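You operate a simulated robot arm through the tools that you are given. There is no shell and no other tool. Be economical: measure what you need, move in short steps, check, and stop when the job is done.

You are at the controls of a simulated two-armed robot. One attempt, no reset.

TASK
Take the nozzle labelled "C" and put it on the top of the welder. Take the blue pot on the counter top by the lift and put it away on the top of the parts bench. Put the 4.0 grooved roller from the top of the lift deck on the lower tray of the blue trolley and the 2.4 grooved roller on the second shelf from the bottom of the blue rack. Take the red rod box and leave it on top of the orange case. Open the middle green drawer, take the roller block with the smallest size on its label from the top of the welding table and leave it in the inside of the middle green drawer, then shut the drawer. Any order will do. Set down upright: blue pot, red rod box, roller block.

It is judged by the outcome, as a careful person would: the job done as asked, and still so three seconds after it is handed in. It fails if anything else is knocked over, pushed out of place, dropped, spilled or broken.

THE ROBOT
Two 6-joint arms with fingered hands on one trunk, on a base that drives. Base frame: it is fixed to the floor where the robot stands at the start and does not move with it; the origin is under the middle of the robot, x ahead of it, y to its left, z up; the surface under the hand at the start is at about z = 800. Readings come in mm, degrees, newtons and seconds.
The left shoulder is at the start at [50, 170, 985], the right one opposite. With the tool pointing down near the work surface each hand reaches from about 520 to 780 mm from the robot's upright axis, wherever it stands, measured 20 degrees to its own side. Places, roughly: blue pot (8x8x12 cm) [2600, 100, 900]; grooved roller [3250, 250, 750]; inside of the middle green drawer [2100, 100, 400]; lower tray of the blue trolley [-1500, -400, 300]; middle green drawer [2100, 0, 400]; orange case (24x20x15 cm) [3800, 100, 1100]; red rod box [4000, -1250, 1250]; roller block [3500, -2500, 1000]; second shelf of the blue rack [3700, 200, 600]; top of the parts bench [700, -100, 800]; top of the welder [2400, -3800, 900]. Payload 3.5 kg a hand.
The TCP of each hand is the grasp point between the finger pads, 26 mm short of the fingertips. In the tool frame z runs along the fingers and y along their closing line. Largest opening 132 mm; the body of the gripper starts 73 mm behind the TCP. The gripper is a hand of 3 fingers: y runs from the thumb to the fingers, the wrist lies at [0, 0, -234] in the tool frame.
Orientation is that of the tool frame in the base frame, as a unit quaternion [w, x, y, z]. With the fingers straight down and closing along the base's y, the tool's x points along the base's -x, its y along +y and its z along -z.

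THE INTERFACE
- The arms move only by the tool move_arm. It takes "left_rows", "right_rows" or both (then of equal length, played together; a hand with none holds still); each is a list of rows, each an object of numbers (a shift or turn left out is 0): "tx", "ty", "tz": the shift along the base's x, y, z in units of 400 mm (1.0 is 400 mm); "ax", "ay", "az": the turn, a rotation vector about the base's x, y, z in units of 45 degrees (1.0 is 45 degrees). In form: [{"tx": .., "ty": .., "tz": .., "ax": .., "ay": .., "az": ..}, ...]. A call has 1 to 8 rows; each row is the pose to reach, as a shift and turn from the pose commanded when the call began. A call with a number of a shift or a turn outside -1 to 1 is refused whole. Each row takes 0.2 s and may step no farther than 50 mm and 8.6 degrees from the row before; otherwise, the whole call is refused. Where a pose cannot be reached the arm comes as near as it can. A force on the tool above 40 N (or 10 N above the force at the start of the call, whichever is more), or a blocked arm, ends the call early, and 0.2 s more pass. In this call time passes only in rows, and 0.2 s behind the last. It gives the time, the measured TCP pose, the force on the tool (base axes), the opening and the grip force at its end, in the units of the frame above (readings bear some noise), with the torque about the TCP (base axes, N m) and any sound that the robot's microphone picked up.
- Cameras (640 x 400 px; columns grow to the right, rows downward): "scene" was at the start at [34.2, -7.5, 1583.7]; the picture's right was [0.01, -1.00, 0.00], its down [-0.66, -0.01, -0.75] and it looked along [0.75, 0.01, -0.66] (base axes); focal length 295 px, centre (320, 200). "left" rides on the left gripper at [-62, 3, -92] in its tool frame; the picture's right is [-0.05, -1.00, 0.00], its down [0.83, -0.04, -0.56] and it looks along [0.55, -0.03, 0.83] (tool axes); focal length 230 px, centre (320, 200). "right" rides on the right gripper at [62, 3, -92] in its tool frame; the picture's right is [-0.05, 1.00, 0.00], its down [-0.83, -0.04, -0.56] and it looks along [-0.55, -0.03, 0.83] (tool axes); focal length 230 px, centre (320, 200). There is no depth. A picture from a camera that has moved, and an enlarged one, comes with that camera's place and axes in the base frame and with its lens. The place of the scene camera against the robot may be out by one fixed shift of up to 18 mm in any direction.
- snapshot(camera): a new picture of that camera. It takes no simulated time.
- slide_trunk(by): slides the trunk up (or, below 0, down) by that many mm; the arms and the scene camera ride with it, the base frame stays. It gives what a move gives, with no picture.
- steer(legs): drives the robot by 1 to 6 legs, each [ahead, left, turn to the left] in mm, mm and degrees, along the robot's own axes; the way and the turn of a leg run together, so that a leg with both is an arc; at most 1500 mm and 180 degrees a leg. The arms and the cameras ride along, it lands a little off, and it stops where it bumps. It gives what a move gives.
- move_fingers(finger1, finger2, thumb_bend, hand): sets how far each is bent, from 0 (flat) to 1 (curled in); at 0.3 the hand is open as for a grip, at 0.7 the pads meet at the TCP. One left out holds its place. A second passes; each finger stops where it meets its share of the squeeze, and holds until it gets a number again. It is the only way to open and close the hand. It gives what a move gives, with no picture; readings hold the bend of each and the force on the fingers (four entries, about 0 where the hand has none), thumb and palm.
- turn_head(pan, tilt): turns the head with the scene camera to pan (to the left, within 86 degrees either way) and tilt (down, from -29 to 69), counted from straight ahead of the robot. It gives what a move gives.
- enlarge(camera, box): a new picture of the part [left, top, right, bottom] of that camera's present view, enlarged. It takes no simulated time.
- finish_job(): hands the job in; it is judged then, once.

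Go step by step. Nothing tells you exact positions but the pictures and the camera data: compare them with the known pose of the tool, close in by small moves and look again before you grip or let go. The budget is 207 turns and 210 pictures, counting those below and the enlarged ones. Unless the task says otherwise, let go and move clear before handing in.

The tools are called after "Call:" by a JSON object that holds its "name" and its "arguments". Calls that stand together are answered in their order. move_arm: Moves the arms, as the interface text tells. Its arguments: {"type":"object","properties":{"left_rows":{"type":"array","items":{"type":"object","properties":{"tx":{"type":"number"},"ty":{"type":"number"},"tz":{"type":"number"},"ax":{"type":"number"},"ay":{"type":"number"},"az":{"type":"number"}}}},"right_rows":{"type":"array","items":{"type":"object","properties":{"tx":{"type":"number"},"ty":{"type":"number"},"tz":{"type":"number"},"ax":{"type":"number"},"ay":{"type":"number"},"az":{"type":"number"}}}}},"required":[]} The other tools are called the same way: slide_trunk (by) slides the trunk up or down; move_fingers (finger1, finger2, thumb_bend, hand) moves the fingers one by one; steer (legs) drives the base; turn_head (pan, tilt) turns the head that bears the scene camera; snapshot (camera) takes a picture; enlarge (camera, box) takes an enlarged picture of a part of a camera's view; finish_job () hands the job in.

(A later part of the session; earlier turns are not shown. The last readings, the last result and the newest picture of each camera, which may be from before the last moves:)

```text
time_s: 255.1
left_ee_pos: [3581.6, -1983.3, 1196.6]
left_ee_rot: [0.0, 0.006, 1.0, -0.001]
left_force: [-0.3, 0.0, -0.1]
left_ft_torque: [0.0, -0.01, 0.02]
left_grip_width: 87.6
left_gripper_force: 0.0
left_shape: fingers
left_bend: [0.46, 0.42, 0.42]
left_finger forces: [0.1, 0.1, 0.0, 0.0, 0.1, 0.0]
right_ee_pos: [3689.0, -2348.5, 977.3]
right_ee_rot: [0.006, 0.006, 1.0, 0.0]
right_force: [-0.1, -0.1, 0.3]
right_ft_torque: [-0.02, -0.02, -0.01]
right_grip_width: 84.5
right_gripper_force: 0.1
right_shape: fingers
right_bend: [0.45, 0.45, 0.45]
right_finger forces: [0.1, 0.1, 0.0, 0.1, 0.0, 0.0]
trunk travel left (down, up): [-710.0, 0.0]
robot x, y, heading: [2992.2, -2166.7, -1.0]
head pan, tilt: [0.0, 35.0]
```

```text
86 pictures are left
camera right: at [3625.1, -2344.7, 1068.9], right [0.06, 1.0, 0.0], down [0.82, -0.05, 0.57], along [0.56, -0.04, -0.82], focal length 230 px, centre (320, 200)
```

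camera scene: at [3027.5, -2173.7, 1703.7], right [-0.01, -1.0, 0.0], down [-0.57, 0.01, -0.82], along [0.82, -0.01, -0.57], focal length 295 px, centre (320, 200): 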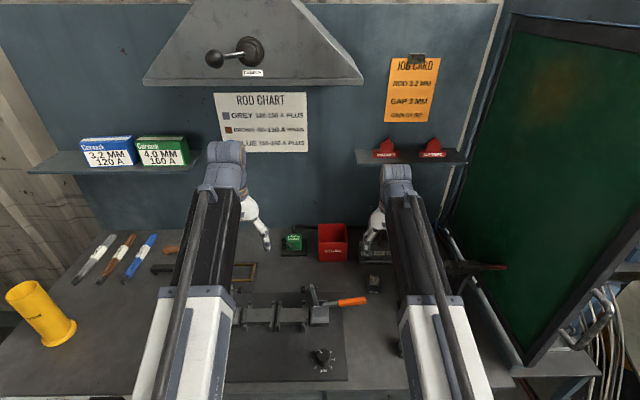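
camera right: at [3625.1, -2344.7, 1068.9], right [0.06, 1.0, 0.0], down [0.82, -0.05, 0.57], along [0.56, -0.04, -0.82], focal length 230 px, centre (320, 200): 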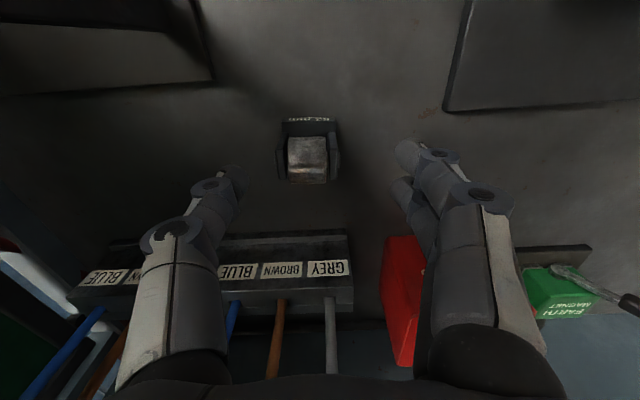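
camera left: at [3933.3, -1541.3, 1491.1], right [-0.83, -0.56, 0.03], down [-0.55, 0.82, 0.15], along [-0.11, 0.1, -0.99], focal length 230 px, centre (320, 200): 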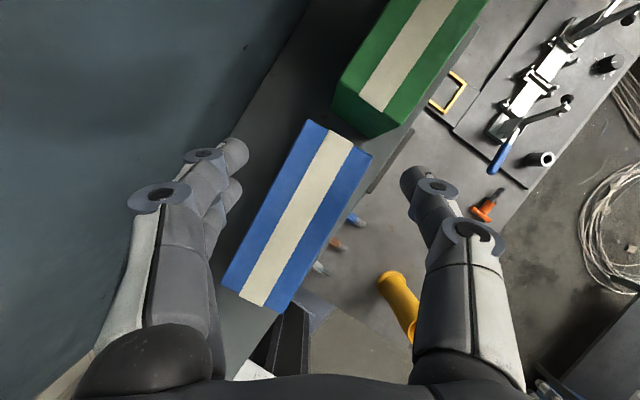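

Call:
{"name": "move_arm", "arguments": {"right_rows": [{"ty": -0.01, "tz": -0.07}, {"ty": -0.01, "tz": -0.12}, {"ty": -0.01, "tz": -0.15}, {"ty": -0.01, "tz": -0.17}, {"ty": -0.01, "tz": -0.19}, {"ty": -0.01, "tz": -0.21}, {"ty": -0.01, "tz": -0.23}, {"ty": -0.01, "tz": -0.25}]}}

Call:
{"name": "snapshot", "arguments": {"camera": "right"}}

```text
time_s: 256.7
left_ee_pos: [3580.4, -1984.0, 1198.0]
left_ee_rot: [0.0, 0.006, 1.0, 0.0]
left_force: [-0.3, 0.1, 0.7]
left_ft_torque: [-0.03, 0.03, -0.01]
left_grip_width: 87.5
left_gripper_force: 0.0
left_shape: fingers
left_bend: [0.46, 0.42, 0.42]
left_finger forces: [0.0, 0.0, 0.0, 0.1, 0.1, 0.1]
right_ee_pos: [3688.3, -2354.3, 891.3]
right_ee_rot: [0.011, 0.006, 1.0, -0.001]
right_force: [-3.9, -2.2, 23.1]
right_ft_torque: [0.6, 0.41, 0.16]
right_grip_width: 86.4
right_gripper_force: 11.6
right_shape: fingers
right_bend: [0.47, 0.45, 0.45]
right_finger forces: [14.8, 2.7, 0.0, 0.0, 5.4, 0.0]
trunk travel left (down, up): [-710.0, 0.0]
robot x, y, heading: [2993.1, -2163.5, -0.9]
head pan, tilt: [0.0, 35.0]
stopped in row 8 (right hand): the force on the tool passed its limit at 47 N (the readings are from after the stop); the commanded pose is now the measured one
```

```text
85 pictures are left
camera right: at [3623.8, -2348.9, 983.1], right [0.06, 1.0, 0.0], down [0.82, -0.05, 0.57], along [0.57, -0.04, -0.82], focal length 230 px, centre (320, 200)
```

right: 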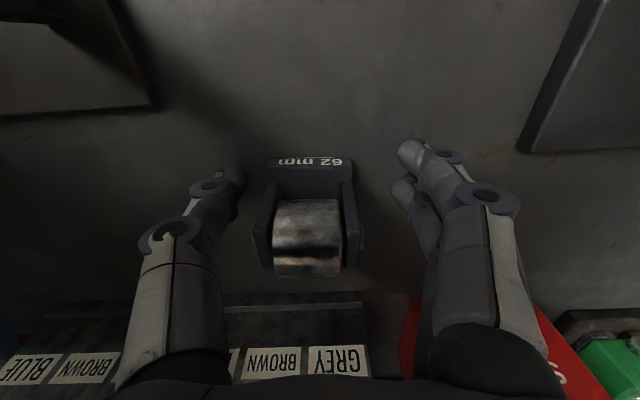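

Call:
{"name": "move_arm", "arguments": {"right_rows": [{"tz": 0.012, "tx": 0.0}, {"tz": 0.012, "tx": 0.028, "ty": -0.01}]}}

Call:
{"name": "move_fingers", "arguments": {"hand": "right", "finger1": 0.75, "finger2": 0.75, "thumb_bend": 0.75}}

Call:
{"name": "move_arm", "arguments": {"right_rows": [{"tz": 0.06}, {"tz": 0.14}]}}

Call:
{"name": "snapshot", "arguments": {"camera": "right"}}

```text
time_s: 257.3
left_ee_pos: [3582.5, -1983.1, 1196.9]
left_ee_rot: [0.0, 0.006, 1.0, -0.001]
left_force: [-0.1, 0.0, -1.0]
left_ft_torque: [-0.02, 0.0, 0.0]
left_grip_width: 87.5
left_gripper_force: 0.0
left_shape: fingers
left_bend: [0.46, 0.42, 0.42]
left_finger forces: [0.0, 0.0, 0.0, 0.0, 0.1, 0.0]
right_ee_pos: [3699.9, -2357.1, 891.4]
right_ee_rot: [0.009, 0.006, 1.0, -0.001]
right_force: [-1.1, 0.1, 1.5]
right_ft_torque: [0.09, 0.03, -0.02]
right_grip_width: 86.6
right_gripper_force: 1.1
right_shape: fingers
right_bend: [0.44, 0.45, 0.45]
right_finger forces: [1.2, 0.0, 0.1, 0.0, 0.2, 0.0]
trunk travel left (down, up): [-710.0, 0.0]
robot x, y, heading: [2990.2, -2159.1, -0.9]
head pan, tilt: [0.0, 35.0]
```

```text
time_s: 258.3
left_ee_pos: [3582.5, -1984.3, 1196.7]
left_ee_rot: [0.0, 0.006, 1.0, 0.0]
left_force: [-0.4, -0.3, -0.2]
left_ft_torque: [0.01, -0.02, 0.01]
left_grip_width: 87.5
left_gripper_force: 0.1
left_shape: fingers
left_bend: [0.46, 0.42, 0.42]
left_finger forces: [0.0, 0.0, 0.0, 0.0, 0.0, 0.0]
right_ee_pos: [3700.5, -2357.2, 892.8]
right_ee_rot: [0.01, 0.007, 1.0, -0.002]
right_force: [-0.1, 0.1, -0.6]
right_ft_torque: [-0.01, -0.03, -0.02]
right_grip_width: 43.4
right_gripper_force: 23.7
right_shape: fingers
right_bend: [0.59, 0.59, 0.63]
right_finger forces: [11.8, 12.0, 0.1, 0.1, 23.6, 0.0]
trunk travel left (down, up): [-710.0, 0.0]
robot x, y, heading: [2989.7, -2165.8, -0.6]
head pan, tilt: [0.0, 35.0]
```

```text
time_s: 258.9
left_ee_pos: [3581.3, -1983.4, 1197.5]
left_ee_rot: [0.0, 0.006, 1.0, 0.001]
left_force: [-0.5, -0.1, 0.1]
left_ft_torque: [0.02, 0.04, 0.03]
left_grip_width: 87.5
left_gripper_force: 0.1
left_shape: fingers
left_bend: [0.46, 0.42, 0.42]
left_finger forces: [0.0, 0.0, 0.1, 0.1, 0.0, 0.1]
right_ee_pos: [3698.3, -2358.8, 951.2]
right_ee_rot: [0.01, 0.006, 1.0, -0.001]
right_force: [0.4, -0.3, -2.3]
right_ft_torque: [0.0, -0.03, -0.03]
right_grip_width: 43.7
right_gripper_force: 23.5
right_shape: fingers
right_bend: [0.59, 0.59, 0.63]
right_finger forces: [11.8, 12.0, 0.0, 0.1, 23.7, 0.1]
trunk travel left (down, up): [-710.0, 0.0]
robot x, y, heading: [2988.3, -2165.2, -1.0]
head pan, tilt: [0.0, 35.0]
```

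```text
84 pictures are left
camera right: at [3634.1, -2353.6, 1041.7], right [0.06, 1.0, 0.0], down [0.82, -0.05, 0.57], along [0.57, -0.04, -0.82], focal length 230 px, centre (320, 200)
```

right: 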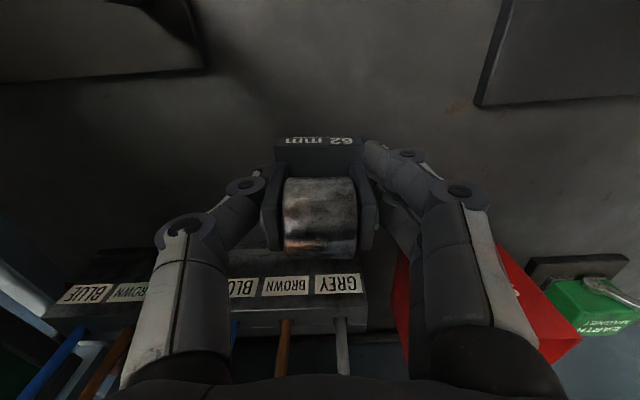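

The 62 mm block is held upright. Raising, backing away and driving to the drawer cabinet.

Call:
{"name": "move_arm", "arguments": {"right_rows": [{"tz": 0.11}, {"tz": 0.22}, {"tz": 0.33}, {"tz": 0.44}, {"tz": 0.54}]}}

Call:
{"name": "steer", "arguments": {"legs": [[-480, 0, 0], [0, 0, 91], [900, 0, 0], [200, 330, 0]]}}

Call:
{"name": "turn_head", "arguments": {"pan": 0, "tilt": 40}}

Call:
{"name": "snapshot", "arguments": {"camera": "scene"}}

```text
time_s: 260.1
left_ee_pos: [3581.6, -1983.9, 1197.1]
left_ee_rot: [0.0, 0.006, 1.0, -0.001]
left_force: [0.0, -0.2, -0.5]
left_ft_torque: [0.02, 0.02, 0.01]
left_grip_width: 87.7
left_gripper_force: 0.1
left_shape: fingers
left_bend: [0.46, 0.42, 0.42]
left_finger forces: [0.0, 0.1, 0.0, 0.0, 0.1, 0.0]
right_ee_pos: [3696.9, -2355.3, 1166.0]
right_ee_rot: [0.01, 0.006, 1.0, -0.001]
right_force: [-0.3, 1.0, -2.3]
right_ft_torque: [0.02, -0.04, 0.03]
right_grip_width: 43.6
right_gripper_force: 23.8
right_shape: fingers
right_bend: [0.59, 0.59, 0.63]
right_finger forces: [11.8, 12.0, 0.1, 0.1, 23.8, 0.1]
trunk travel left (down, up): [-710.0, 0.0]
robot x, y, heading: [2987.1, -2163.1, -0.7]
head pan, tilt: [0.0, 35.0]
```

```text
time_s: 273.2
left_ee_pos: [2030.1, -448.1, 1195.7]
left_ee_rot: [0.0, -0.7, 0.714, 0.0]
left_force: [-0.7, 0.5, 0.8]
left_ft_torque: [0.01, -0.05, -0.01]
left_grip_width: 87.6
left_gripper_force: 0.0
left_shape: fingers
left_bend: [0.46, 0.42, 0.42]
left_finger forces: [0.0, 0.0, 0.0, 0.0, 0.1, 0.0]
right_ee_pos: [2403.1, -333.7, 1164.9]
right_ee_rot: [0.007, -0.7, 0.714, 0.007]
right_force: [0.1, 0.1, -2.4]
right_ft_torque: [0.0, -0.01, 0.03]
right_grip_width: 43.7
right_gripper_force: 23.1
right_shape: fingers
right_bend: [0.59, 0.59, 0.63]
right_finger forces: [11.7, 11.9, 0.1, 0.0, 23.6, 0.1]
trunk travel left (down, up): [-710.0, 0.0]
robot x, y, heading: [2203.3, -1040.5, 88.8]
head pan, tilt: [0.0, 35.0]
```

```text
time_s: 273.9
left_ee_pos: [2031.3, -449.3, 1197.9]
left_ee_rot: [0.0, -0.701, 0.713, 0.0]
left_force: [-0.6, 0.1, -0.4]
left_ft_torque: [0.03, -0.03, 0.01]
left_grip_width: 87.5
left_gripper_force: 0.0
left_shape: fingers
left_bend: [0.46, 0.42, 0.42]
left_finger forces: [0.0, 0.0, 0.0, 0.0, 0.0, 0.0]
right_ee_pos: [2403.0, -334.0, 1165.5]
right_ee_rot: [0.008, -0.7, 0.714, 0.007]
right_force: [-0.2, 0.1, -1.8]
right_ft_torque: [0.03, -0.01, 0.03]
right_grip_width: 43.5
right_gripper_force: 23.9
right_shape: fingers
right_bend: [0.59, 0.59, 0.63]
right_finger forces: [11.8, 11.9, 0.0, 0.0, 23.5, 0.1]
trunk travel left (down, up): [-710.0, 0.0]
robot x, y, heading: [2209.6, -1039.1, 88.6]
head pan, tilt: [0.0, 40.0]
```

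```text
83 pictures are left
camera scene: at [2198.0, -1005.3, 1696.1], right [1.0, -0.02, 0.0], down [-0.01, -0.64, -0.77], along [0.02, 0.77, -0.64], focal length 295 px, centre (320, 200)
```

scene: 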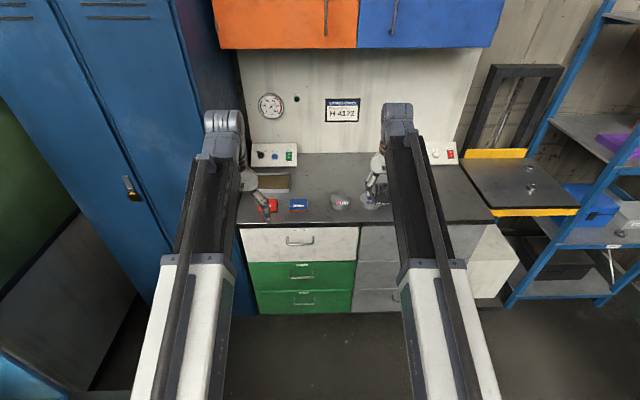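

Middle green drawer's handle is at about [2136, -155, 517]. I'll lower the trunk and turn the left hand to point at the handle with a vertical pinch.

Call:
{"name": "slide_trunk", "arguments": {"by": -400}}

Call:
{"name": "move_arm", "arguments": {"left_rows": [{"az": -0.18, "tx": 0.02}, {"az": -0.36, "tx": 0.04}, {"az": -0.54, "tx": 0.06}, {"az": -0.72, "tx": 0.08}, {"az": -0.9, "tx": 0.1}, {"az": -1.0, "tx": 0.12}]}}

Call:
{"name": "move_arm", "arguments": {"left_rows": [{"az": -0.18, "tx": 0.02}, {"az": -0.36, "tx": 0.04}, {"az": -0.54, "tx": 0.06}, {"az": -0.72, "tx": 0.08}, {"az": -0.9, "tx": 0.1}, {"az": -0.98, "tx": 0.12}]}}

Call:
{"name": "move_arm", "arguments": {"left_rows": [{"ax": 0.18, "ty": 0.03, "tz": -0.07}, {"ax": 0.36, "ty": 0.06, "tz": -0.14}, {"ax": 0.54, "ty": 0.09, "tz": -0.21}, {"ax": 0.72, "ty": 0.12, "tz": -0.28}, {"ax": 0.9, "ty": 0.15, "tz": -0.35}, {"ax": 1.0, "ty": 0.18, "tz": -0.42}]}}

Call:
{"name": "snapshot", "arguments": {"camera": "scene"}}

```text
time_s: 277.7
left_ee_pos: [2030.4, -447.3, 798.0]
left_ee_rot: [0.0, -0.701, 0.713, -0.001]
left_force: [0.0, -0.9, 0.8]
left_ft_torque: [-0.01, -0.03, 0.03]
left_grip_width: 87.6
left_gripper_force: 0.1
left_shape: fingers
left_bend: [0.46, 0.42, 0.42]
left_finger forces: [0.1, 0.0, 0.0, 0.0, 0.1, 0.0]
right_ee_pos: [2403.5, -335.9, 764.7]
right_ee_rot: [0.007, -0.7, 0.714, 0.007]
right_force: [-0.4, 0.4, -2.2]
right_ft_torque: [0.0, 0.01, -0.02]
right_grip_width: 43.4
right_gripper_force: 22.9
right_shape: fingers
right_bend: [0.59, 0.59, 0.63]
right_finger forces: [11.6, 11.8, 0.0, 0.1, 23.5, 0.0]
trunk travel left (down, up): [-310.0, 400.0]
robot x, y, heading: [2210.7, -1041.5, 88.7]
head pan, tilt: [0.0, 40.0]
```

```text
time_s: 279.1
left_ee_pos: [2078.4, -447.4, 796.1]
left_ee_rot: [0.0, -0.373, 0.928, 0.0]
left_force: [0.2, 0.4, -0.5]
left_ft_torque: [-0.04, 0.0, -0.04]
left_grip_width: 87.6
left_gripper_force: 0.1
left_shape: fingers
left_bend: [0.46, 0.42, 0.42]
left_finger forces: [0.0, 0.0, 0.0, 0.0, 0.0, 0.0]
right_ee_pos: [2402.7, -334.6, 764.4]
right_ee_rot: [0.007, -0.701, 0.713, 0.005]
right_force: [-0.6, 0.2, -3.0]
right_ft_torque: [-0.01, 0.03, 0.03]
right_grip_width: 43.3
right_gripper_force: 23.7
right_shape: fingers
right_bend: [0.59, 0.59, 0.63]
right_finger forces: [11.6, 11.8, 0.0, 0.1, 23.5, 0.1]
trunk travel left (down, up): [-310.0, 400.0]
robot x, y, heading: [2207.6, -1042.5, 88.7]
head pan, tilt: [0.0, 40.0]
```

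```text
time_s: 280.5
left_ee_pos: [2126.2, -447.6, 795.8]
left_ee_rot: [-0.001, 0.002, 1.0, 0.001]
left_force: [-0.3, 0.7, -0.3]
left_ft_torque: [0.0, 0.01, -0.01]
left_grip_width: 87.7
left_gripper_force: 0.1
left_shape: fingers
left_bend: [0.46, 0.42, 0.42]
left_finger forces: [0.0, 0.0, 0.0, 0.1, 0.0, 0.1]
right_ee_pos: [2403.5, -334.6, 764.0]
right_ee_rot: [0.007, -0.7, 0.714, 0.006]
right_force: [0.0, -0.6, -2.3]
right_ft_torque: [-0.04, -0.03, 0.02]
right_grip_width: 43.7
right_gripper_force: 23.7
right_shape: fingers
right_bend: [0.59, 0.59, 0.63]
right_finger forces: [11.6, 11.9, 0.0, 0.0, 23.5, 0.0]
trunk travel left (down, up): [-310.0, 400.0]
robot x, y, heading: [2207.9, -1040.8, 88.8]
head pan, tilt: [0.0, 40.0]
```

```text
time_s: 281.9
left_ee_pos: [2127.5, -374.7, 628.8]
left_ee_rot: [-0.001, 0.001, 0.923, 0.384]
left_force: [-0.3, -0.5, 0.0]
left_ft_torque: [0.01, 0.01, 0.0]
left_grip_width: 87.8
left_gripper_force: 0.1
left_shape: fingers
left_bend: [0.46, 0.42, 0.42]
left_finger forces: [0.1, 0.1, 0.1, 0.1, 0.1, 0.0]
right_ee_pos: [2402.5, -333.1, 765.6]
right_ee_rot: [0.008, -0.7, 0.714, 0.006]
right_force: [0.6, 0.2, -2.3]
right_ft_torque: [0.01, -0.01, -0.02]
right_grip_width: 43.4
right_gripper_force: 23.5
right_shape: fingers
right_bend: [0.59, 0.59, 0.63]
right_finger forces: [11.6, 11.9, 0.0, 0.0, 23.5, 0.0]
trunk travel left (down, up): [-310.0, 400.0]
robot x, y, heading: [2208.2, -1041.2, 88.7]
head pan, tilt: [0.0, 40.0]
```

```text
82 pictures are left
camera scene: at [2198.0, -1005.5, 1296.1], right [1.0, -0.02, 0.0], down [-0.01, -0.64, -0.77], along [0.02, 0.77, -0.64], focal length 295 px, centre (320, 200)
```

scene: 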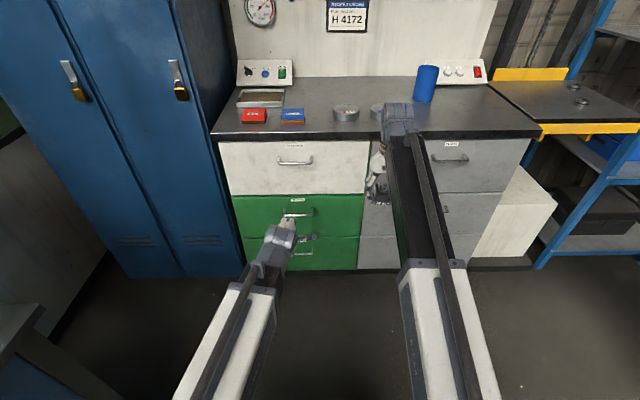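

Call:
{"name": "move_arm", "arguments": {"left_rows": [{"ax": 0.18, "ty": 0.02, "tz": -0.03}, {"ax": 0.36, "ty": 0.04, "tz": -0.06}, {"ax": 0.55, "ty": 0.06, "tz": -0.09}]}}

Call:
{"name": "snapshot", "arguments": {"camera": "left"}}

Call:
{"name": "enlarge", "arguments": {"camera": "scene", "box": [220, 130, 400, 280]}}

```text
time_s: 282.7
left_ee_pos: [2126.3, -351.7, 592.3]
left_ee_rot: [0.002, 0.001, 0.822, 0.57]
left_force: [-0.3, 0.4, 0.7]
left_ft_torque: [-0.03, 0.02, -0.01]
left_grip_width: 87.8
left_gripper_force: 0.1
left_shape: fingers
left_bend: [0.46, 0.42, 0.42]
left_finger forces: [0.1, 0.0, 0.0, 0.0, 0.1, 0.1]
right_ee_pos: [2403.7, -333.6, 764.9]
right_ee_rot: [0.008, -0.7, 0.714, 0.007]
right_force: [-0.4, -0.3, -1.9]
right_ft_torque: [0.02, 0.02, 0.02]
right_grip_width: 43.6
right_gripper_force: 23.6
right_shape: fingers
right_bend: [0.59, 0.59, 0.63]
right_finger forces: [11.6, 11.8, 0.0, 0.0, 23.5, 0.0]
trunk travel left (down, up): [-310.0, 400.0]
robot x, y, heading: [2205.8, -1039.2, 88.9]
head pan, tilt: [0.0, 40.0]
```

```text
81 pictures are left
camera left: at [2187.5, -437.0, 628.4], right [0.05, -0.35, -0.94], down [-0.83, -0.53, 0.15], along [-0.55, 0.77, -0.32], focal length 230 px, centre (320, 200)
```

left: 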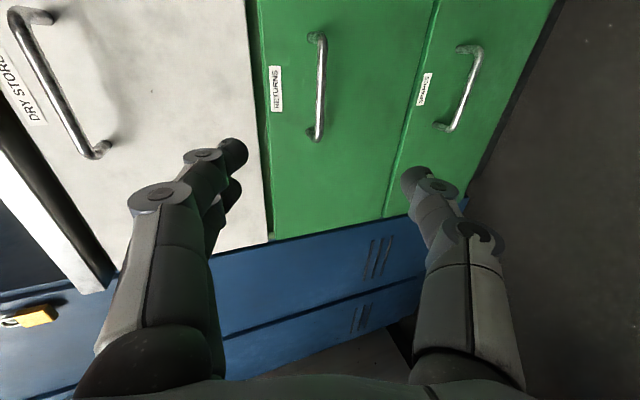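

```text
2.67 times, centred on (310, 205) of scene
camera zoom: at [2198.1, -1005.5, 1296.1], right [1.0, -0.02, 0.0], down [-0.01, -0.64, -0.77], along [0.02, 0.77, -0.64], focal length 787 px, centre (347, 187)
```

zoom: 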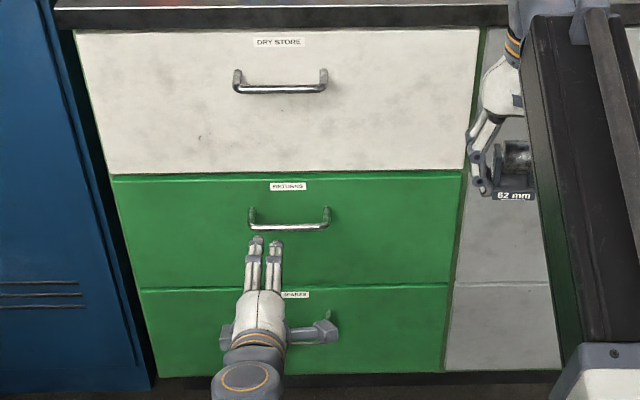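

Handle spans x 2096–2195 at z≈531, y≈-172. Approaching it.

Call:
{"name": "move_arm", "arguments": {"left_rows": [{"tx": 0.0125, "ty": 0.1, "tz": -0.05}, {"tx": 0.025, "ty": 0.2, "tz": -0.1}, {"tx": 0.0375, "ty": 0.3, "tz": -0.15}, {"tx": 0.05, "ty": 0.38, "tz": -0.153}]}}

Call:
{"name": "snapshot", "arguments": {"camera": "left"}}

Call:
{"name": "enlarge", "arguments": {"camera": "scene", "box": [220, 130, 400, 280]}}

```text
time_s: 283.7
left_ee_pos: [2142.7, -199.4, 530.1]
left_ee_rot: [-0.001, 0.001, 0.821, 0.571]
left_force: [-0.7, -0.4, -0.3]
left_ft_torque: [0.0, 0.01, -0.02]
left_grip_width: 87.7
left_gripper_force: 0.0
left_shape: fingers
left_bend: [0.46, 0.42, 0.42]
left_finger forces: [0.0, 0.0, 0.1, 0.0, 0.0, 0.0]
right_ee_pos: [2403.5, -334.8, 765.5]
right_ee_rot: [0.006, -0.7, 0.714, 0.006]
right_force: [0.8, 0.2, -2.3]
right_ft_torque: [0.02, 0.0, -0.02]
right_grip_width: 43.8
right_gripper_force: 23.7
right_shape: fingers
right_bend: [0.59, 0.59, 0.63]
right_finger forces: [11.6, 11.9, 0.0, 0.0, 23.5, 0.1]
trunk travel left (down, up): [-310.0, 400.0]
robot x, y, heading: [2207.3, -1040.8, 88.9]
head pan, tilt: [0.0, 40.0]
```

```text
79 pictures are left
camera left: at [2204.5, -284.2, 565.2], right [0.05, -0.35, -0.94], down [-0.83, -0.53, 0.16], along [-0.55, 0.77, -0.31], focal length 230 px, centre (320, 200)
```

left: 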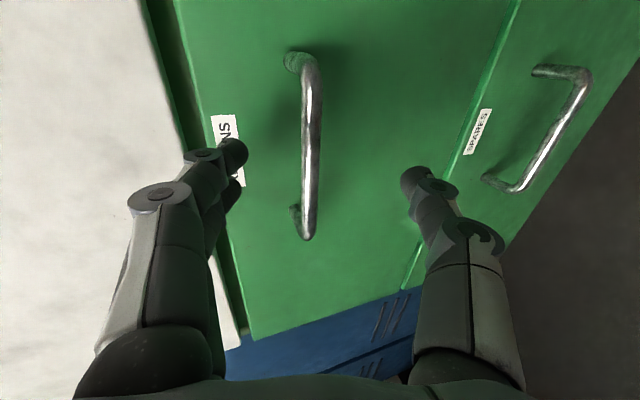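

```text
2.67 times, centred on (310, 205) of scene
camera zoom: at [2198.0, -1005.4, 1296.1], right [1.0, -0.02, 0.0], down [-0.01, -0.64, -0.77], along [0.02, 0.77, -0.64], focal length 787 px, centre (347, 187)
```

zoom: 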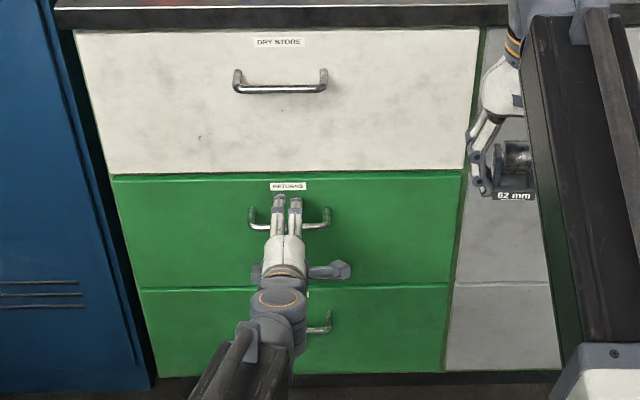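

Call:
{"name": "move_arm", "arguments": {"left_rows": [{"ty": 0.055, "tz": 0.005}]}}

Call:
{"name": "move_fingers", "arguments": {"hand": "left", "finger1": 0.75, "finger2": 0.75, "thumb_bend": 0.75}}

Call:
{"name": "snapshot", "arguments": {"camera": "left"}}

```text
time_s: 284.1
left_ee_pos: [2144.0, -177.3, 532.8]
left_ee_rot: [-0.001, 0.001, 0.821, 0.571]
left_force: [0.0, 0.0, -0.4]
left_ft_torque: [-0.01, -0.01, 0.01]
left_grip_width: 87.7
left_gripper_force: 0.0
left_shape: fingers
left_bend: [0.46, 0.42, 0.42]
left_finger forces: [0.0, 0.0, 0.0, 0.0, 0.1, 0.1]
right_ee_pos: [2402.2, -334.1, 764.4]
right_ee_rot: [0.007, -0.7, 0.714, 0.006]
right_force: [-1.2, 1.0, -1.8]
right_ft_torque: [0.0, 0.03, 0.01]
right_grip_width: 43.5
right_gripper_force: 23.5
right_shape: fingers
right_bend: [0.59, 0.59, 0.63]
right_finger forces: [11.5, 12.0, 0.0, 0.0, 23.5, 0.1]
trunk travel left (down, up): [-310.0, 400.0]
robot x, y, heading: [2208.3, -1044.1, 88.8]
head pan, tilt: [0.0, 40.0]
```

```text
time_s: 285.1
left_ee_pos: [2143.9, -178.1, 531.4]
left_ee_rot: [0.0, 0.002, 0.821, 0.571]
left_force: [0.0, 1.1, -6.6]
left_ft_torque: [-0.07, -0.04, 0.02]
left_grip_width: 9.5
left_gripper_force: 10.1
left_shape: fingers
left_bend: [0.73, 0.73, 0.68]
left_finger forces: [4.4, 4.3, 0.0, 0.1, 11.9, 0.1]
right_ee_pos: [2404.0, -334.2, 763.9]
right_ee_rot: [0.008, -0.7, 0.714, 0.006]
right_force: [0.3, 0.2, -2.5]
right_ft_torque: [0.01, -0.02, -0.02]
right_grip_width: 43.4
right_gripper_force: 23.7
right_shape: fingers
right_bend: [0.59, 0.59, 0.63]
right_finger forces: [11.6, 11.8, 0.0, 0.0, 23.5, 0.0]
trunk travel left (down, up): [-310.0, 400.0]
robot x, y, heading: [2207.4, -1043.3, 88.6]
head pan, tilt: [0.0, 40.0]
```

```text
77 pictures are left
camera left: at [2205.5, -262.7, 567.6], right [0.05, -0.35, -0.94], down [-0.83, -0.53, 0.16], along [-0.55, 0.77, -0.31], focal length 230 px, centre (320, 200)
```

left: 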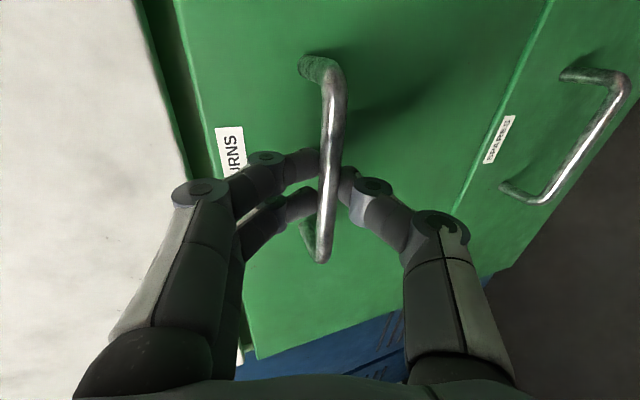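

The pinch holds the bar. Pulling the drawer open by backing the base.

Call:
{"name": "steer", "arguments": {"legs": [[-270, 3, 0]]}}

Call:
{"name": "snapshot", "arguments": {"camera": "scene"}}

Call:
{"name": "snapshot", "arguments": {"camera": "left"}}

```text
time_s: 287.0
left_ee_pos: [2137.2, -446.2, 531.1]
left_ee_rot: [0.0, 0.002, 0.82, 0.572]
left_force: [5.3, 0.0, -9.0]
left_ft_torque: [-0.05, -0.09, -0.04]
left_grip_width: 5.5
left_gripper_force: 7.6
left_shape: fingers
left_bend: [0.74, 0.74, 0.69]
left_finger forces: [2.2, 2.0, 0.0, 0.0, 11.7, 0.0]
right_ee_pos: [2396.4, -602.6, 763.8]
right_ee_rot: [0.006, -0.7, 0.714, 0.005]
right_force: [-0.7, 0.4, -2.0]
right_ft_torque: [-0.01, -0.01, 0.02]
right_grip_width: 43.3
right_gripper_force: 23.4
right_shape: fingers
right_bend: [0.59, 0.59, 0.63]
right_finger forces: [11.6, 11.9, 0.1, 0.0, 23.5, 0.0]
trunk travel left (down, up): [-310.0, 400.0]
robot x, y, heading: [2199.0, -1312.1, 88.8]
head pan, tilt: [0.0, 40.0]
```

```text
76 pictures are left
camera scene: at [2189.5, -1274.2, 1296.0], right [1.0, -0.02, 0.0], down [-0.01, -0.64, -0.77], along [0.02, 0.77, -0.64], focal length 295 px, centre (320, 200)
```

scene: 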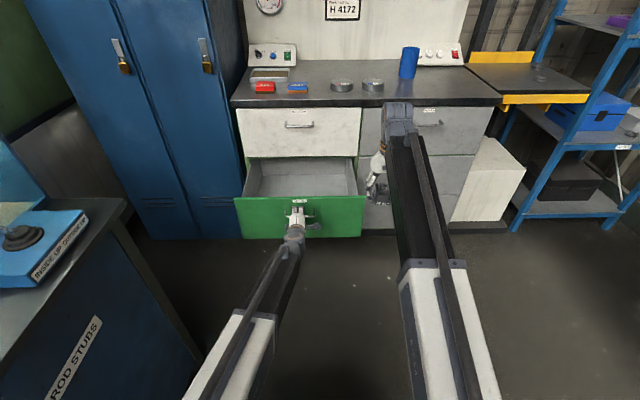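

```text
75 pictures are left
camera left: at [2197.9, -532.2, 567.5], right [0.05, -0.35, -0.94], down [-0.83, -0.53, 0.16], along [-0.55, 0.77, -0.31], focal length 230 px, centre (320, 200)
```

left: 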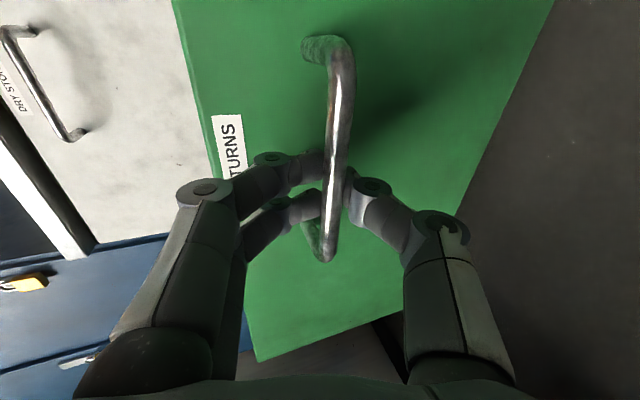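

The drawer ("RETURNS") is open and empty. Releasing the handle, withdrawing the left hand and raising it clear.

Call:
{"name": "move_fingers", "arguments": {"hand": "left", "finger1": 0.42, "finger2": 0.42, "thumb_bend": 0.42}}

Call:
{"name": "move_arm", "arguments": {"left_rows": [{"ty": -0.1}, {"ty": -0.2}, {"ty": -0.2, "tz": 0.12}, {"ty": -0.2, "tz": 0.24}, {"ty": -0.2, "tz": 0.36}, {"ty": -0.2, "tz": 0.48}, {"ty": -0.2, "tz": 0.6}, {"ty": -0.2, "tz": 0.72}]}}

Call:
{"name": "move_arm", "arguments": {"left_rows": [{"tz": 0.12}, {"tz": 0.24}, {"tz": 0.36}]}}

Call:
{"name": "snapshot", "arguments": {"camera": "scene"}}

```text
time_s: 288.0
left_ee_pos: [2136.6, -446.2, 531.4]
left_ee_rot: [-0.001, 0.002, 0.821, 0.572]
left_force: [-0.7, -0.1, 0.0]
left_ft_torque: [-0.01, -0.04, 0.0]
left_grip_width: 94.2
left_gripper_force: 0.0
left_shape: fingers
left_bend: [0.42, 0.42, 0.42]
left_finger forces: [0.0, 0.0, 0.0, 0.0, 0.1, 0.0]
right_ee_pos: [2395.9, -604.2, 765.5]
right_ee_rot: [0.007, -0.699, 0.715, 0.006]
right_force: [0.3, -0.2, -1.4]
right_ft_torque: [-0.01, 0.01, 0.0]
right_grip_width: 43.5
right_gripper_force: 23.0
right_shape: fingers
right_bend: [0.59, 0.59, 0.63]
right_finger forces: [11.7, 11.9, 0.0, 0.0, 23.6, 0.0]
trunk travel left (down, up): [-310.0, 400.0]
robot x, y, heading: [2198.0, -1309.2, 88.8]
head pan, tilt: [0.0, 40.0]
```

```text
time_s: 289.8
left_ee_pos: [2139.0, -530.5, 822.5]
left_ee_rot: [-0.001, 0.003, 0.821, 0.571]
left_force: [0.5, -0.4, -1.0]
left_ft_torque: [0.02, 0.0, -0.02]
left_grip_width: 94.6
left_gripper_force: 0.1
left_shape: fingers
left_bend: [0.42, 0.42, 0.42]
left_finger forces: [0.0, 0.0, 0.0, 0.0, 0.0, 0.1]
right_ee_pos: [2396.1, -605.0, 765.2]
right_ee_rot: [0.006, -0.7, 0.714, 0.006]
right_force: [-0.6, -0.3, -2.2]
right_ft_torque: [-0.01, -0.03, -0.01]
right_grip_width: 43.4
right_gripper_force: 23.1
right_shape: fingers
right_bend: [0.59, 0.59, 0.63]
right_finger forces: [11.6, 12.0, 0.0, 0.1, 23.5, 0.0]
trunk travel left (down, up): [-310.0, 400.0]
robot x, y, heading: [2198.0, -1316.2, 88.7]
head pan, tilt: [0.0, 40.0]
```

```text
time_s: 290.6
left_ee_pos: [2136.3, -524.8, 962.5]
left_ee_rot: [-0.001, 0.002, 0.82, 0.572]
left_force: [-0.1, -1.4, -0.2]
left_ft_torque: [0.0, -0.02, 0.04]
left_grip_width: 94.4
left_gripper_force: 0.2
left_shape: fingers
left_bend: [0.42, 0.42, 0.42]
left_finger forces: [0.0, 0.1, 0.0, 0.1, 0.0, 0.0]
right_ee_pos: [2396.0, -604.0, 764.8]
right_ee_rot: [0.007, -0.7, 0.714, 0.006]
right_force: [0.1, 0.0, -2.7]
right_ft_torque: [0.02, 0.04, -0.02]
right_grip_width: 43.5
right_gripper_force: 23.4
right_shape: fingers
right_bend: [0.59, 0.59, 0.63]
right_finger forces: [11.6, 11.9, 0.0, 0.0, 23.6, 0.0]
trunk travel left (down, up): [-310.0, 400.0]
robot x, y, heading: [2201.5, -1308.2, 88.8]
head pan, tilt: [0.0, 40.0]
```

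```text
74 pictures are left
camera scene: at [2189.2, -1274.9, 1296.0], right [1.0, -0.02, 0.0], down [-0.01, -0.64, -0.77], along [0.02, 0.77, -0.64], focal length 295 px, centre (320, 200)
```

scene: 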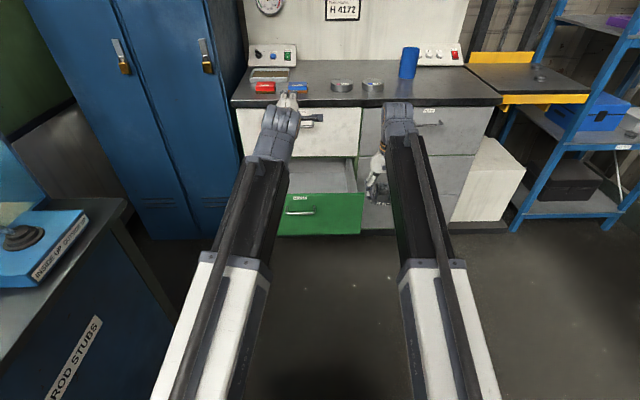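

Call:
{"name": "steer", "arguments": {"legs": [[330, 0, 0]]}}

Call:
{"name": "move_arm", "arguments": {"right_rows": [{"tx": -0.1}, {"tx": -0.2, "ty": -0.02}, {"tx": -0.3, "ty": -0.04}, {"tx": -0.4, "ty": -0.06}]}}

Call:
{"name": "snapshot", "arguments": {"camera": "right"}}

Call:
{"name": "snapshot", "arguments": {"camera": "scene"}}

```text
time_s: 292.8
left_ee_pos: [2147.2, -194.9, 963.7]
left_ee_rot: [0.0, 0.003, 0.82, 0.572]
left_force: [0.3, -0.2, 0.3]
left_ft_torque: [0.01, 0.01, -0.03]
left_grip_width: 94.5
left_gripper_force: 0.0
left_shape: fingers
left_bend: [0.42, 0.42, 0.42]
left_finger forces: [0.0, 0.0, 0.1, 0.0, 0.1, 0.0]
right_ee_pos: [2405.0, -274.2, 765.1]
right_ee_rot: [0.007, -0.699, 0.715, 0.006]
right_force: [-1.2, -0.6, -1.7]
right_ft_torque: [0.03, 0.0, 0.01]
right_grip_width: 43.5
right_gripper_force: 23.8
right_shape: fingers
right_bend: [0.59, 0.59, 0.63]
right_finger forces: [11.6, 11.9, 0.1, 0.0, 23.6, 0.1]
trunk travel left (down, up): [-310.0, 400.0]
robot x, y, heading: [2208.8, -983.0, 88.6]
head pan, tilt: [0.0, 40.0]
```

```text
time_s: 293.8
left_ee_pos: [2139.4, -194.9, 964.4]
left_ee_rot: [-0.007, -0.001, 0.821, 0.571]
left_force: [-0.3, 0.5, -0.3]
left_ft_torque: [0.02, -0.02, 0.0]
left_grip_width: 94.4
left_gripper_force: 0.1
left_shape: fingers
left_bend: [0.42, 0.42, 0.42]
left_finger forces: [0.0, 0.0, 0.0, 0.1, 0.0, 0.0]
right_ee_pos: [2256.8, -295.4, 762.4]
right_ee_rot: [0.007, -0.694, 0.72, 0.004]
right_force: [0.2, 0.2, -2.7]
right_ft_torque: [-0.02, -0.03, -0.02]
right_grip_width: 43.5
right_gripper_force: 23.3
right_shape: fingers
right_bend: [0.59, 0.59, 0.63]
right_finger forces: [11.6, 11.9, 0.0, 0.0, 23.7, 0.1]
trunk travel left (down, up): [-310.0, 400.0]
robot x, y, heading: [2204.3, -979.8, 88.2]
head pan, tilt: [0.0, 40.0]
stopped in row 4 (left hand): the force on the tool passed its limit at 56 N (the readings are from after the stop); the commanded pose is now the measured one
```

```text
73 pictures are left
camera right: at [2249.9, -358.0, 853.5], right [-1.0, 0.09, 0.0], down [0.07, 0.82, 0.57], along [0.05, 0.57, -0.82], focal length 230 px, centre (320, 200)
```

right: 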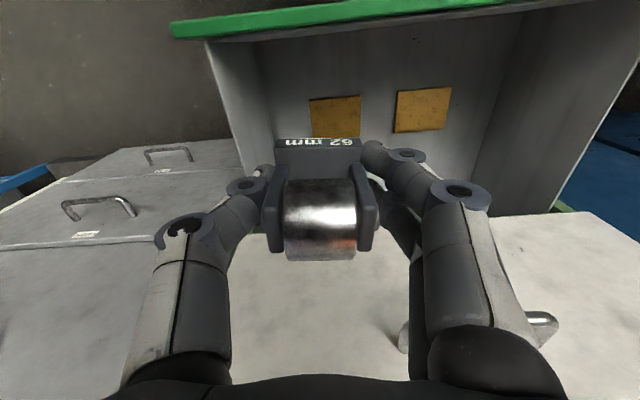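

```text
72 pictures are left
camera scene: at [2197.6, -944.2, 1296.1], right [1.0, -0.03, 0.0], down [-0.02, -0.64, -0.77], along [0.02, 0.77, -0.64], focal length 295 px, centre (320, 200)
```

scene: 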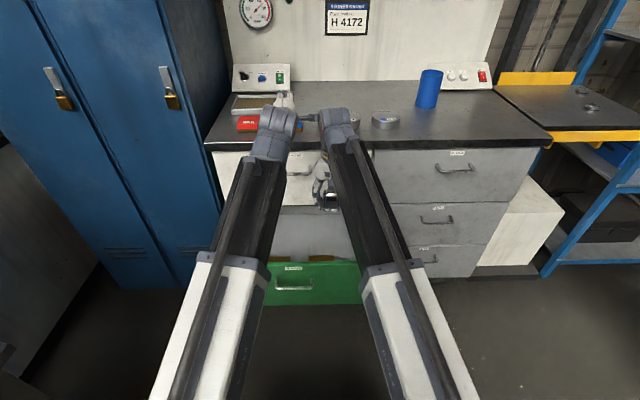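

Two cards lie on the drawer floor; I'll put the block on the clear floor between them (x≈2155). The arms touched lightly, so I first move the left hand aside.

Call:
{"name": "move_arm", "arguments": {"left_rows": [{"tx": -0.08, "ty": -0.05}, {"tx": -0.16, "ty": -0.12}, {"tx": -0.24, "ty": -0.19}, {"tx": -0.28, "ty": -0.26}, {"tx": -0.3, "ty": -0.33}]}}

Call:
{"name": "move_arm", "arguments": {"right_rows": [{"tx": -0.1, "ty": 0.02}, {"tx": -0.2, "ty": 0.04}, {"tx": -0.25, "ty": 0.05}]}}

Call:
{"name": "snapshot", "arguments": {"camera": "right"}}

Call:
{"name": "snapshot", "arguments": {"camera": "scene"}}

```text
time_s: 295.0
left_ee_pos: [2021.3, -325.1, 963.4]
left_ee_rot: [-0.006, -0.001, 0.821, 0.571]
left_force: [-1.1, 0.1, -0.1]
left_ft_torque: [-0.02, 0.01, 0.03]
left_grip_width: 94.4
left_gripper_force: 0.1
left_shape: fingers
left_bend: [0.42, 0.42, 0.42]
left_finger forces: [0.0, 0.1, 0.1, 0.0, 0.0, 0.0]
right_ee_pos: [2255.9, -295.4, 761.3]
right_ee_rot: [0.007, -0.694, 0.72, 0.005]
right_force: [0.2, 0.1, -2.3]
right_ft_torque: [0.03, 0.01, -0.03]
right_grip_width: 43.2
right_gripper_force: 23.2
right_shape: fingers
right_bend: [0.59, 0.59, 0.63]
right_finger forces: [11.6, 12.0, 0.0, 0.0, 23.7, 0.0]
trunk travel left (down, up): [-310.0, 400.0]
robot x, y, heading: [2204.6, -981.0, 88.5]
head pan, tilt: [0.0, 40.0]
```

```text
time_s: 295.8
left_ee_pos: [2021.1, -326.3, 963.1]
left_ee_rot: [-0.006, -0.001, 0.821, 0.571]
left_force: [-0.1, 0.3, 0.5]
left_ft_torque: [0.04, -0.01, -0.01]
left_grip_width: 94.7
left_gripper_force: 0.1
left_shape: fingers
left_bend: [0.42, 0.42, 0.42]
left_finger forces: [0.1, 0.0, 0.0, 0.0, 0.0, 0.1]
right_ee_pos: [2160.4, -290.6, 759.7]
right_ee_rot: [0.008, -0.694, 0.72, 0.008]
right_force: [-0.3, -0.6, -2.1]
right_ft_torque: [-0.01, 0.0, 0.02]
right_grip_width: 43.2
right_gripper_force: 23.4
right_shape: fingers
right_bend: [0.59, 0.59, 0.63]
right_finger forces: [11.5, 12.0, 0.1, 0.0, 23.7, 0.0]
right hand out of reach, approached as far as the arm can: row 2, 3
trunk travel left (down, up): [-310.0, 400.0]
robot x, y, heading: [2202.7, -983.1, 88.6]
head pan, tilt: [0.0, 40.0]
```

```text
71 pictures are left
camera right: at [2153.5, -354.1, 851.4], right [-1.0, 0.09, 0.0], down [0.07, 0.82, 0.57], along [0.05, 0.57, -0.82], focal length 230 px, centre (320, 200)
```

right: 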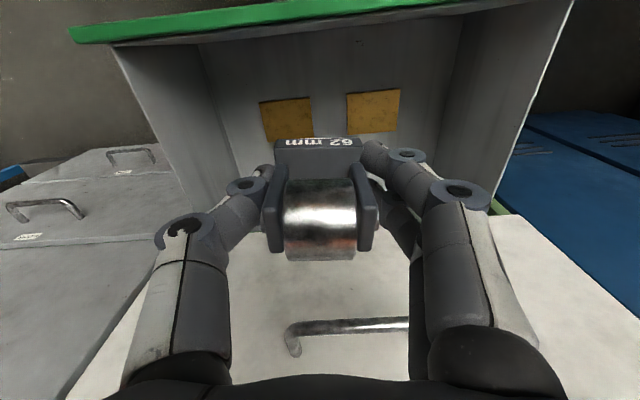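

```text
70 pictures are left
camera scene: at [2197.3, -944.3, 1296.1], right [1.0, -0.03, 0.0], down [-0.02, -0.64, -0.77], along [0.02, 0.77, -0.64], focal length 295 px, centre (320, 200)
```

scene: 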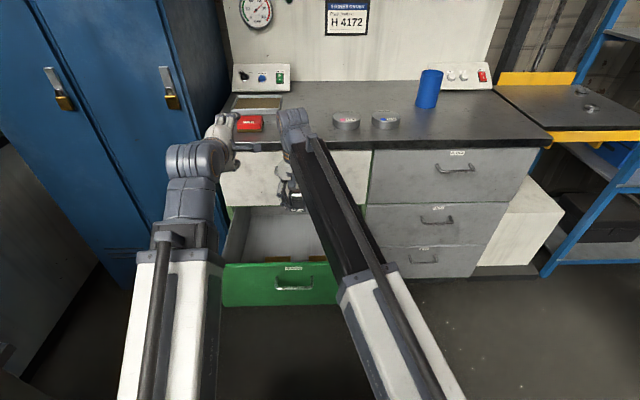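

Floor is deeper (~z 380). I'll reposition the base a bit left and forward and raise the trunk so the forearm clears the drawer front.

Call:
{"name": "steer", "arguments": {"legs": [[50, 90, 0]]}}

Call:
{"name": "slide_trunk", "arguments": {"by": 120}}

Call:
{"name": "move_arm", "arguments": {"right_rows": [{"tx": 0.1, "ty": -0.06, "tz": -0.04}, {"tx": 0.19, "ty": -0.11, "tz": -0.1}, {"tx": 0.19, "ty": -0.11, "tz": -0.22}, {"tx": 0.19, "ty": -0.11, "tz": -0.34}, {"tx": 0.19, "ty": -0.11, "tz": -0.46}]}}

Call:
{"name": "snapshot", "arguments": {"camera": "right"}}

Call:
{"name": "snapshot", "arguments": {"camera": "scene"}}

```text
time_s: 297.0
left_ee_pos: [1936.7, -270.8, 963.4]
left_ee_rot: [-0.005, 0.0, 0.82, 0.572]
left_force: [0.7, -0.4, 0.1]
left_ft_torque: [-0.03, 0.0, 0.01]
left_grip_width: 94.6
left_gripper_force: 0.1
left_shape: fingers
left_bend: [0.42, 0.42, 0.42]
left_finger forces: [0.0, 0.0, 0.0, 0.1, 0.1, 0.0]
right_ee_pos: [2076.3, -236.4, 760.0]
right_ee_rot: [0.007, -0.693, 0.721, 0.007]
right_force: [-0.6, 0.7, -2.7]
right_ft_torque: [0.0, 0.02, 0.02]
right_grip_width: 43.3
right_gripper_force: 23.9
right_shape: fingers
right_bend: [0.59, 0.59, 0.63]
right_finger forces: [11.6, 11.9, 0.1, 0.0, 23.6, 0.1]
trunk travel left (down, up): [-310.0, 400.0]
robot x, y, heading: [2115.4, -930.3, 88.6]
head pan, tilt: [0.0, 40.0]
```

```text
time_s: 298.5
left_ee_pos: [1936.9, -270.9, 1083.9]
left_ee_rot: [-0.005, 0.001, 0.821, 0.571]
left_force: [0.1, 0.6, 1.2]
left_ft_torque: [-0.01, -0.02, 0.01]
left_grip_width: 94.2
left_gripper_force: 0.0
left_shape: fingers
left_bend: [0.42, 0.42, 0.42]
left_finger forces: [0.0, 0.0, 0.0, 0.0, 0.1, 0.0]
right_ee_pos: [2077.0, -236.0, 878.3]
right_ee_rot: [0.008, -0.693, 0.721, 0.007]
right_force: [0.9, 0.1, -1.7]
right_ft_torque: [-0.02, 0.0, -0.02]
right_grip_width: 43.3
right_gripper_force: 23.7
right_shape: fingers
right_bend: [0.59, 0.59, 0.63]
right_finger forces: [11.6, 11.9, 0.0, 0.0, 23.7, 0.1]
trunk travel left (down, up): [-430.0, 280.0]
robot x, y, heading: [2117.9, -929.5, 88.1]
head pan, tilt: [0.0, 40.0]
```

```text
time_s: 299.7
left_ee_pos: [1936.2, -271.5, 1083.2]
left_ee_rot: [-0.006, 0.001, 0.821, 0.571]
left_force: [0.4, 0.0, 0.5]
left_ft_torque: [0.01, -0.01, -0.01]
left_grip_width: 94.5
left_gripper_force: 0.0
left_shape: fingers
left_bend: [0.42, 0.42, 0.42]
left_finger forces: [0.0, 0.0, 0.1, 0.1, 0.0, 0.0]
right_ee_pos: [2149.4, -280.2, 693.7]
right_ee_rot: [0.007, -0.693, 0.721, 0.006]
right_force: [-0.8, 0.1, -2.1]
right_ft_torque: [0.03, 0.0, 0.01]
right_grip_width: 43.3
right_gripper_force: 23.3
right_shape: fingers
right_bend: [0.59, 0.59, 0.63]
right_finger forces: [11.6, 12.0, 0.0, 0.1, 23.6, 0.1]
trunk travel left (down, up): [-430.0, 280.0]
robot x, y, heading: [2118.7, -925.7, 88.2]
head pan, tilt: [0.0, 40.0]
```

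```text
69 pictures are left
camera right: at [2142.9, -343.7, 784.2], right [-1.0, 0.09, 0.0], down [0.08, 0.82, 0.57], along [0.05, 0.57, -0.82], focal length 230 px, centre (320, 200)
```

right: 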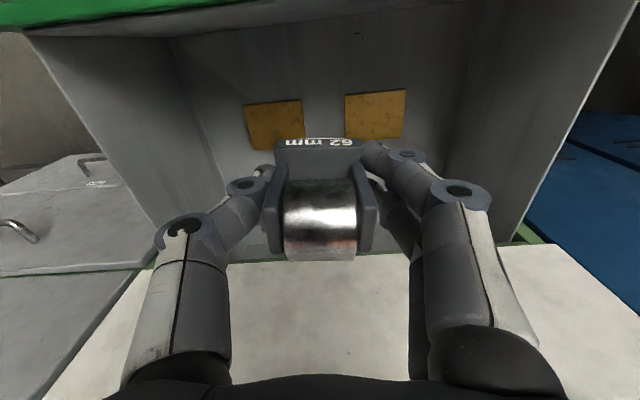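

```text
68 pictures are left
camera scene: at [2110.8, -890.1, 1416.1], right [1.0, -0.03, 0.0], down [-0.02, -0.64, -0.77], along [0.02, 0.77, -0.64], focal length 295 px, centre (320, 200)
```

scene: 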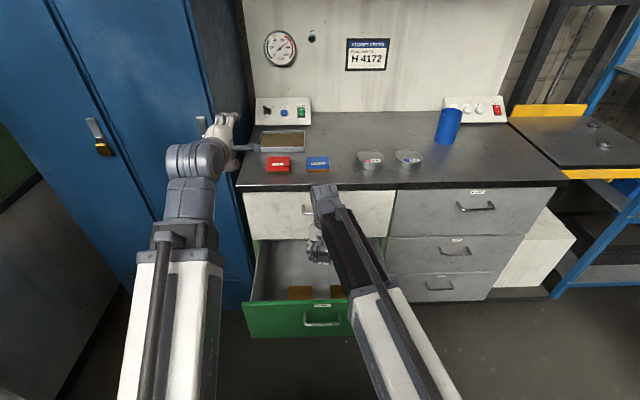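

Call:
{"name": "move_arm", "arguments": {"right_rows": [{"tz": -0.1}, {"tz": -0.2}, {"tz": -0.3}, {"tz": -0.4}, {"tz": -0.5}, {"tz": -0.56}]}}

Call:
{"name": "snapshot", "arguments": {"camera": "right"}}

Call:
{"name": "snapshot", "arguments": {"camera": "scene"}}

```text
time_s: 301.1
left_ee_pos: [1937.5, -271.3, 1083.7]
left_ee_rot: [-0.005, 0.0, 0.821, 0.571]
left_force: [0.2, -0.3, 0.3]
left_ft_torque: [0.01, 0.0, -0.01]
left_grip_width: 94.3
left_gripper_force: 0.1
left_shape: fingers
left_bend: [0.42, 0.42, 0.42]
left_finger forces: [0.0, 0.0, 0.1, 0.0, 0.0, 0.0]
right_ee_pos: [2151.7, -279.2, 471.0]
right_ee_rot: [0.007, -0.693, 0.721, 0.007]
right_force: [0.1, -0.5, -2.7]
right_ft_torque: [0.0, 0.01, -0.01]
right_grip_width: 43.3
right_gripper_force: 23.6
right_shape: fingers
right_bend: [0.59, 0.59, 0.63]
right_finger forces: [11.6, 12.0, 0.0, 0.0, 23.5, 0.0]
trunk travel left (down, up): [-430.0, 280.0]
robot x, y, heading: [2122.3, -930.6, 88.2]
head pan, tilt: [0.0, 40.0]
```

```text
67 pictures are left
camera right: at [2144.9, -342.7, 562.8], right [-1.0, 0.09, 0.0], down [0.08, 0.82, 0.57], along [0.05, 0.57, -0.82], focal length 230 px, centre (320, 200)
```

right: 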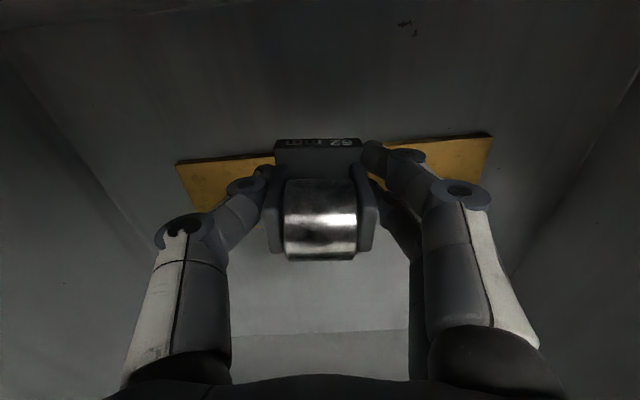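

```text
66 pictures are left
camera scene: at [2110.7, -890.0, 1416.1], right [1.0, -0.03, 0.0], down [-0.02, -0.64, -0.77], along [0.02, 0.77, -0.64], focal length 295 px, centre (320, 200)
```

scene: 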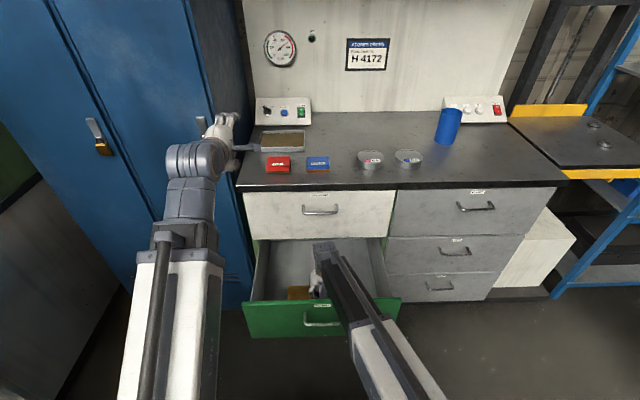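

Call:
{"name": "move_arm", "arguments": {"right_rows": [{"ty": -0.03, "tz": -0.06}, {"ty": -0.03, "tz": -0.1}, {"ty": -0.03, "tz": -0.115}, {"ty": -0.03, "tz": -0.13}, {"ty": -0.03, "tz": -0.145}, {"ty": -0.03, "tz": -0.16}, {"ty": -0.03, "tz": -0.175}, {"ty": -0.03, "tz": -0.19}]}}

Call:
{"name": "snapshot", "arguments": {"camera": "right"}}

```text
time_s: 303.0
left_ee_pos: [1936.1, -272.5, 1083.8]
left_ee_rot: [-0.004, 0.0, 0.82, 0.572]
left_force: [-0.2, 0.1, -0.5]
left_ft_torque: [-0.03, -0.04, -0.01]
left_grip_width: 94.5
left_gripper_force: 0.0
left_shape: fingers
left_bend: [0.42, 0.42, 0.42]
left_finger forces: [0.1, 0.1, 0.0, 0.1, 0.0, 0.0]
right_ee_pos: [2152.2, -288.6, 401.7]
right_ee_rot: [0.011, -0.693, 0.721, 0.013]
right_force: [0.3, 1.8, 17.9]
right_ft_torque: [-0.15, 0.26, -0.01]
right_grip_width: 43.0
right_gripper_force: 32.6
right_shape: fingers
right_bend: [0.63, 0.61, 0.64]
right_finger forces: [24.5, 13.0, 0.1, 0.0, 28.0, 0.0]
trunk travel left (down, up): [-430.0, 280.0]
robot x, y, heading: [2118.0, -926.6, 88.4]
head pan, tilt: [0.0, 40.0]
stopped in row 8 (right hand): the force on the tool passed its limit at 42 N (the readings are from after the stop); the commanded pose is now the measured one
```

```text
65 pictures are left
camera right: at [2145.4, -351.2, 493.1], right [-1.0, 0.09, 0.01], down [0.08, 0.81, 0.58], along [0.05, 0.58, -0.81], focal length 230 px, centre (320, 200)
```

right: 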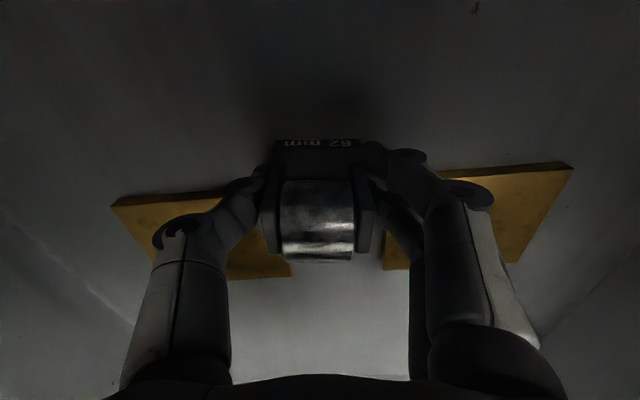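

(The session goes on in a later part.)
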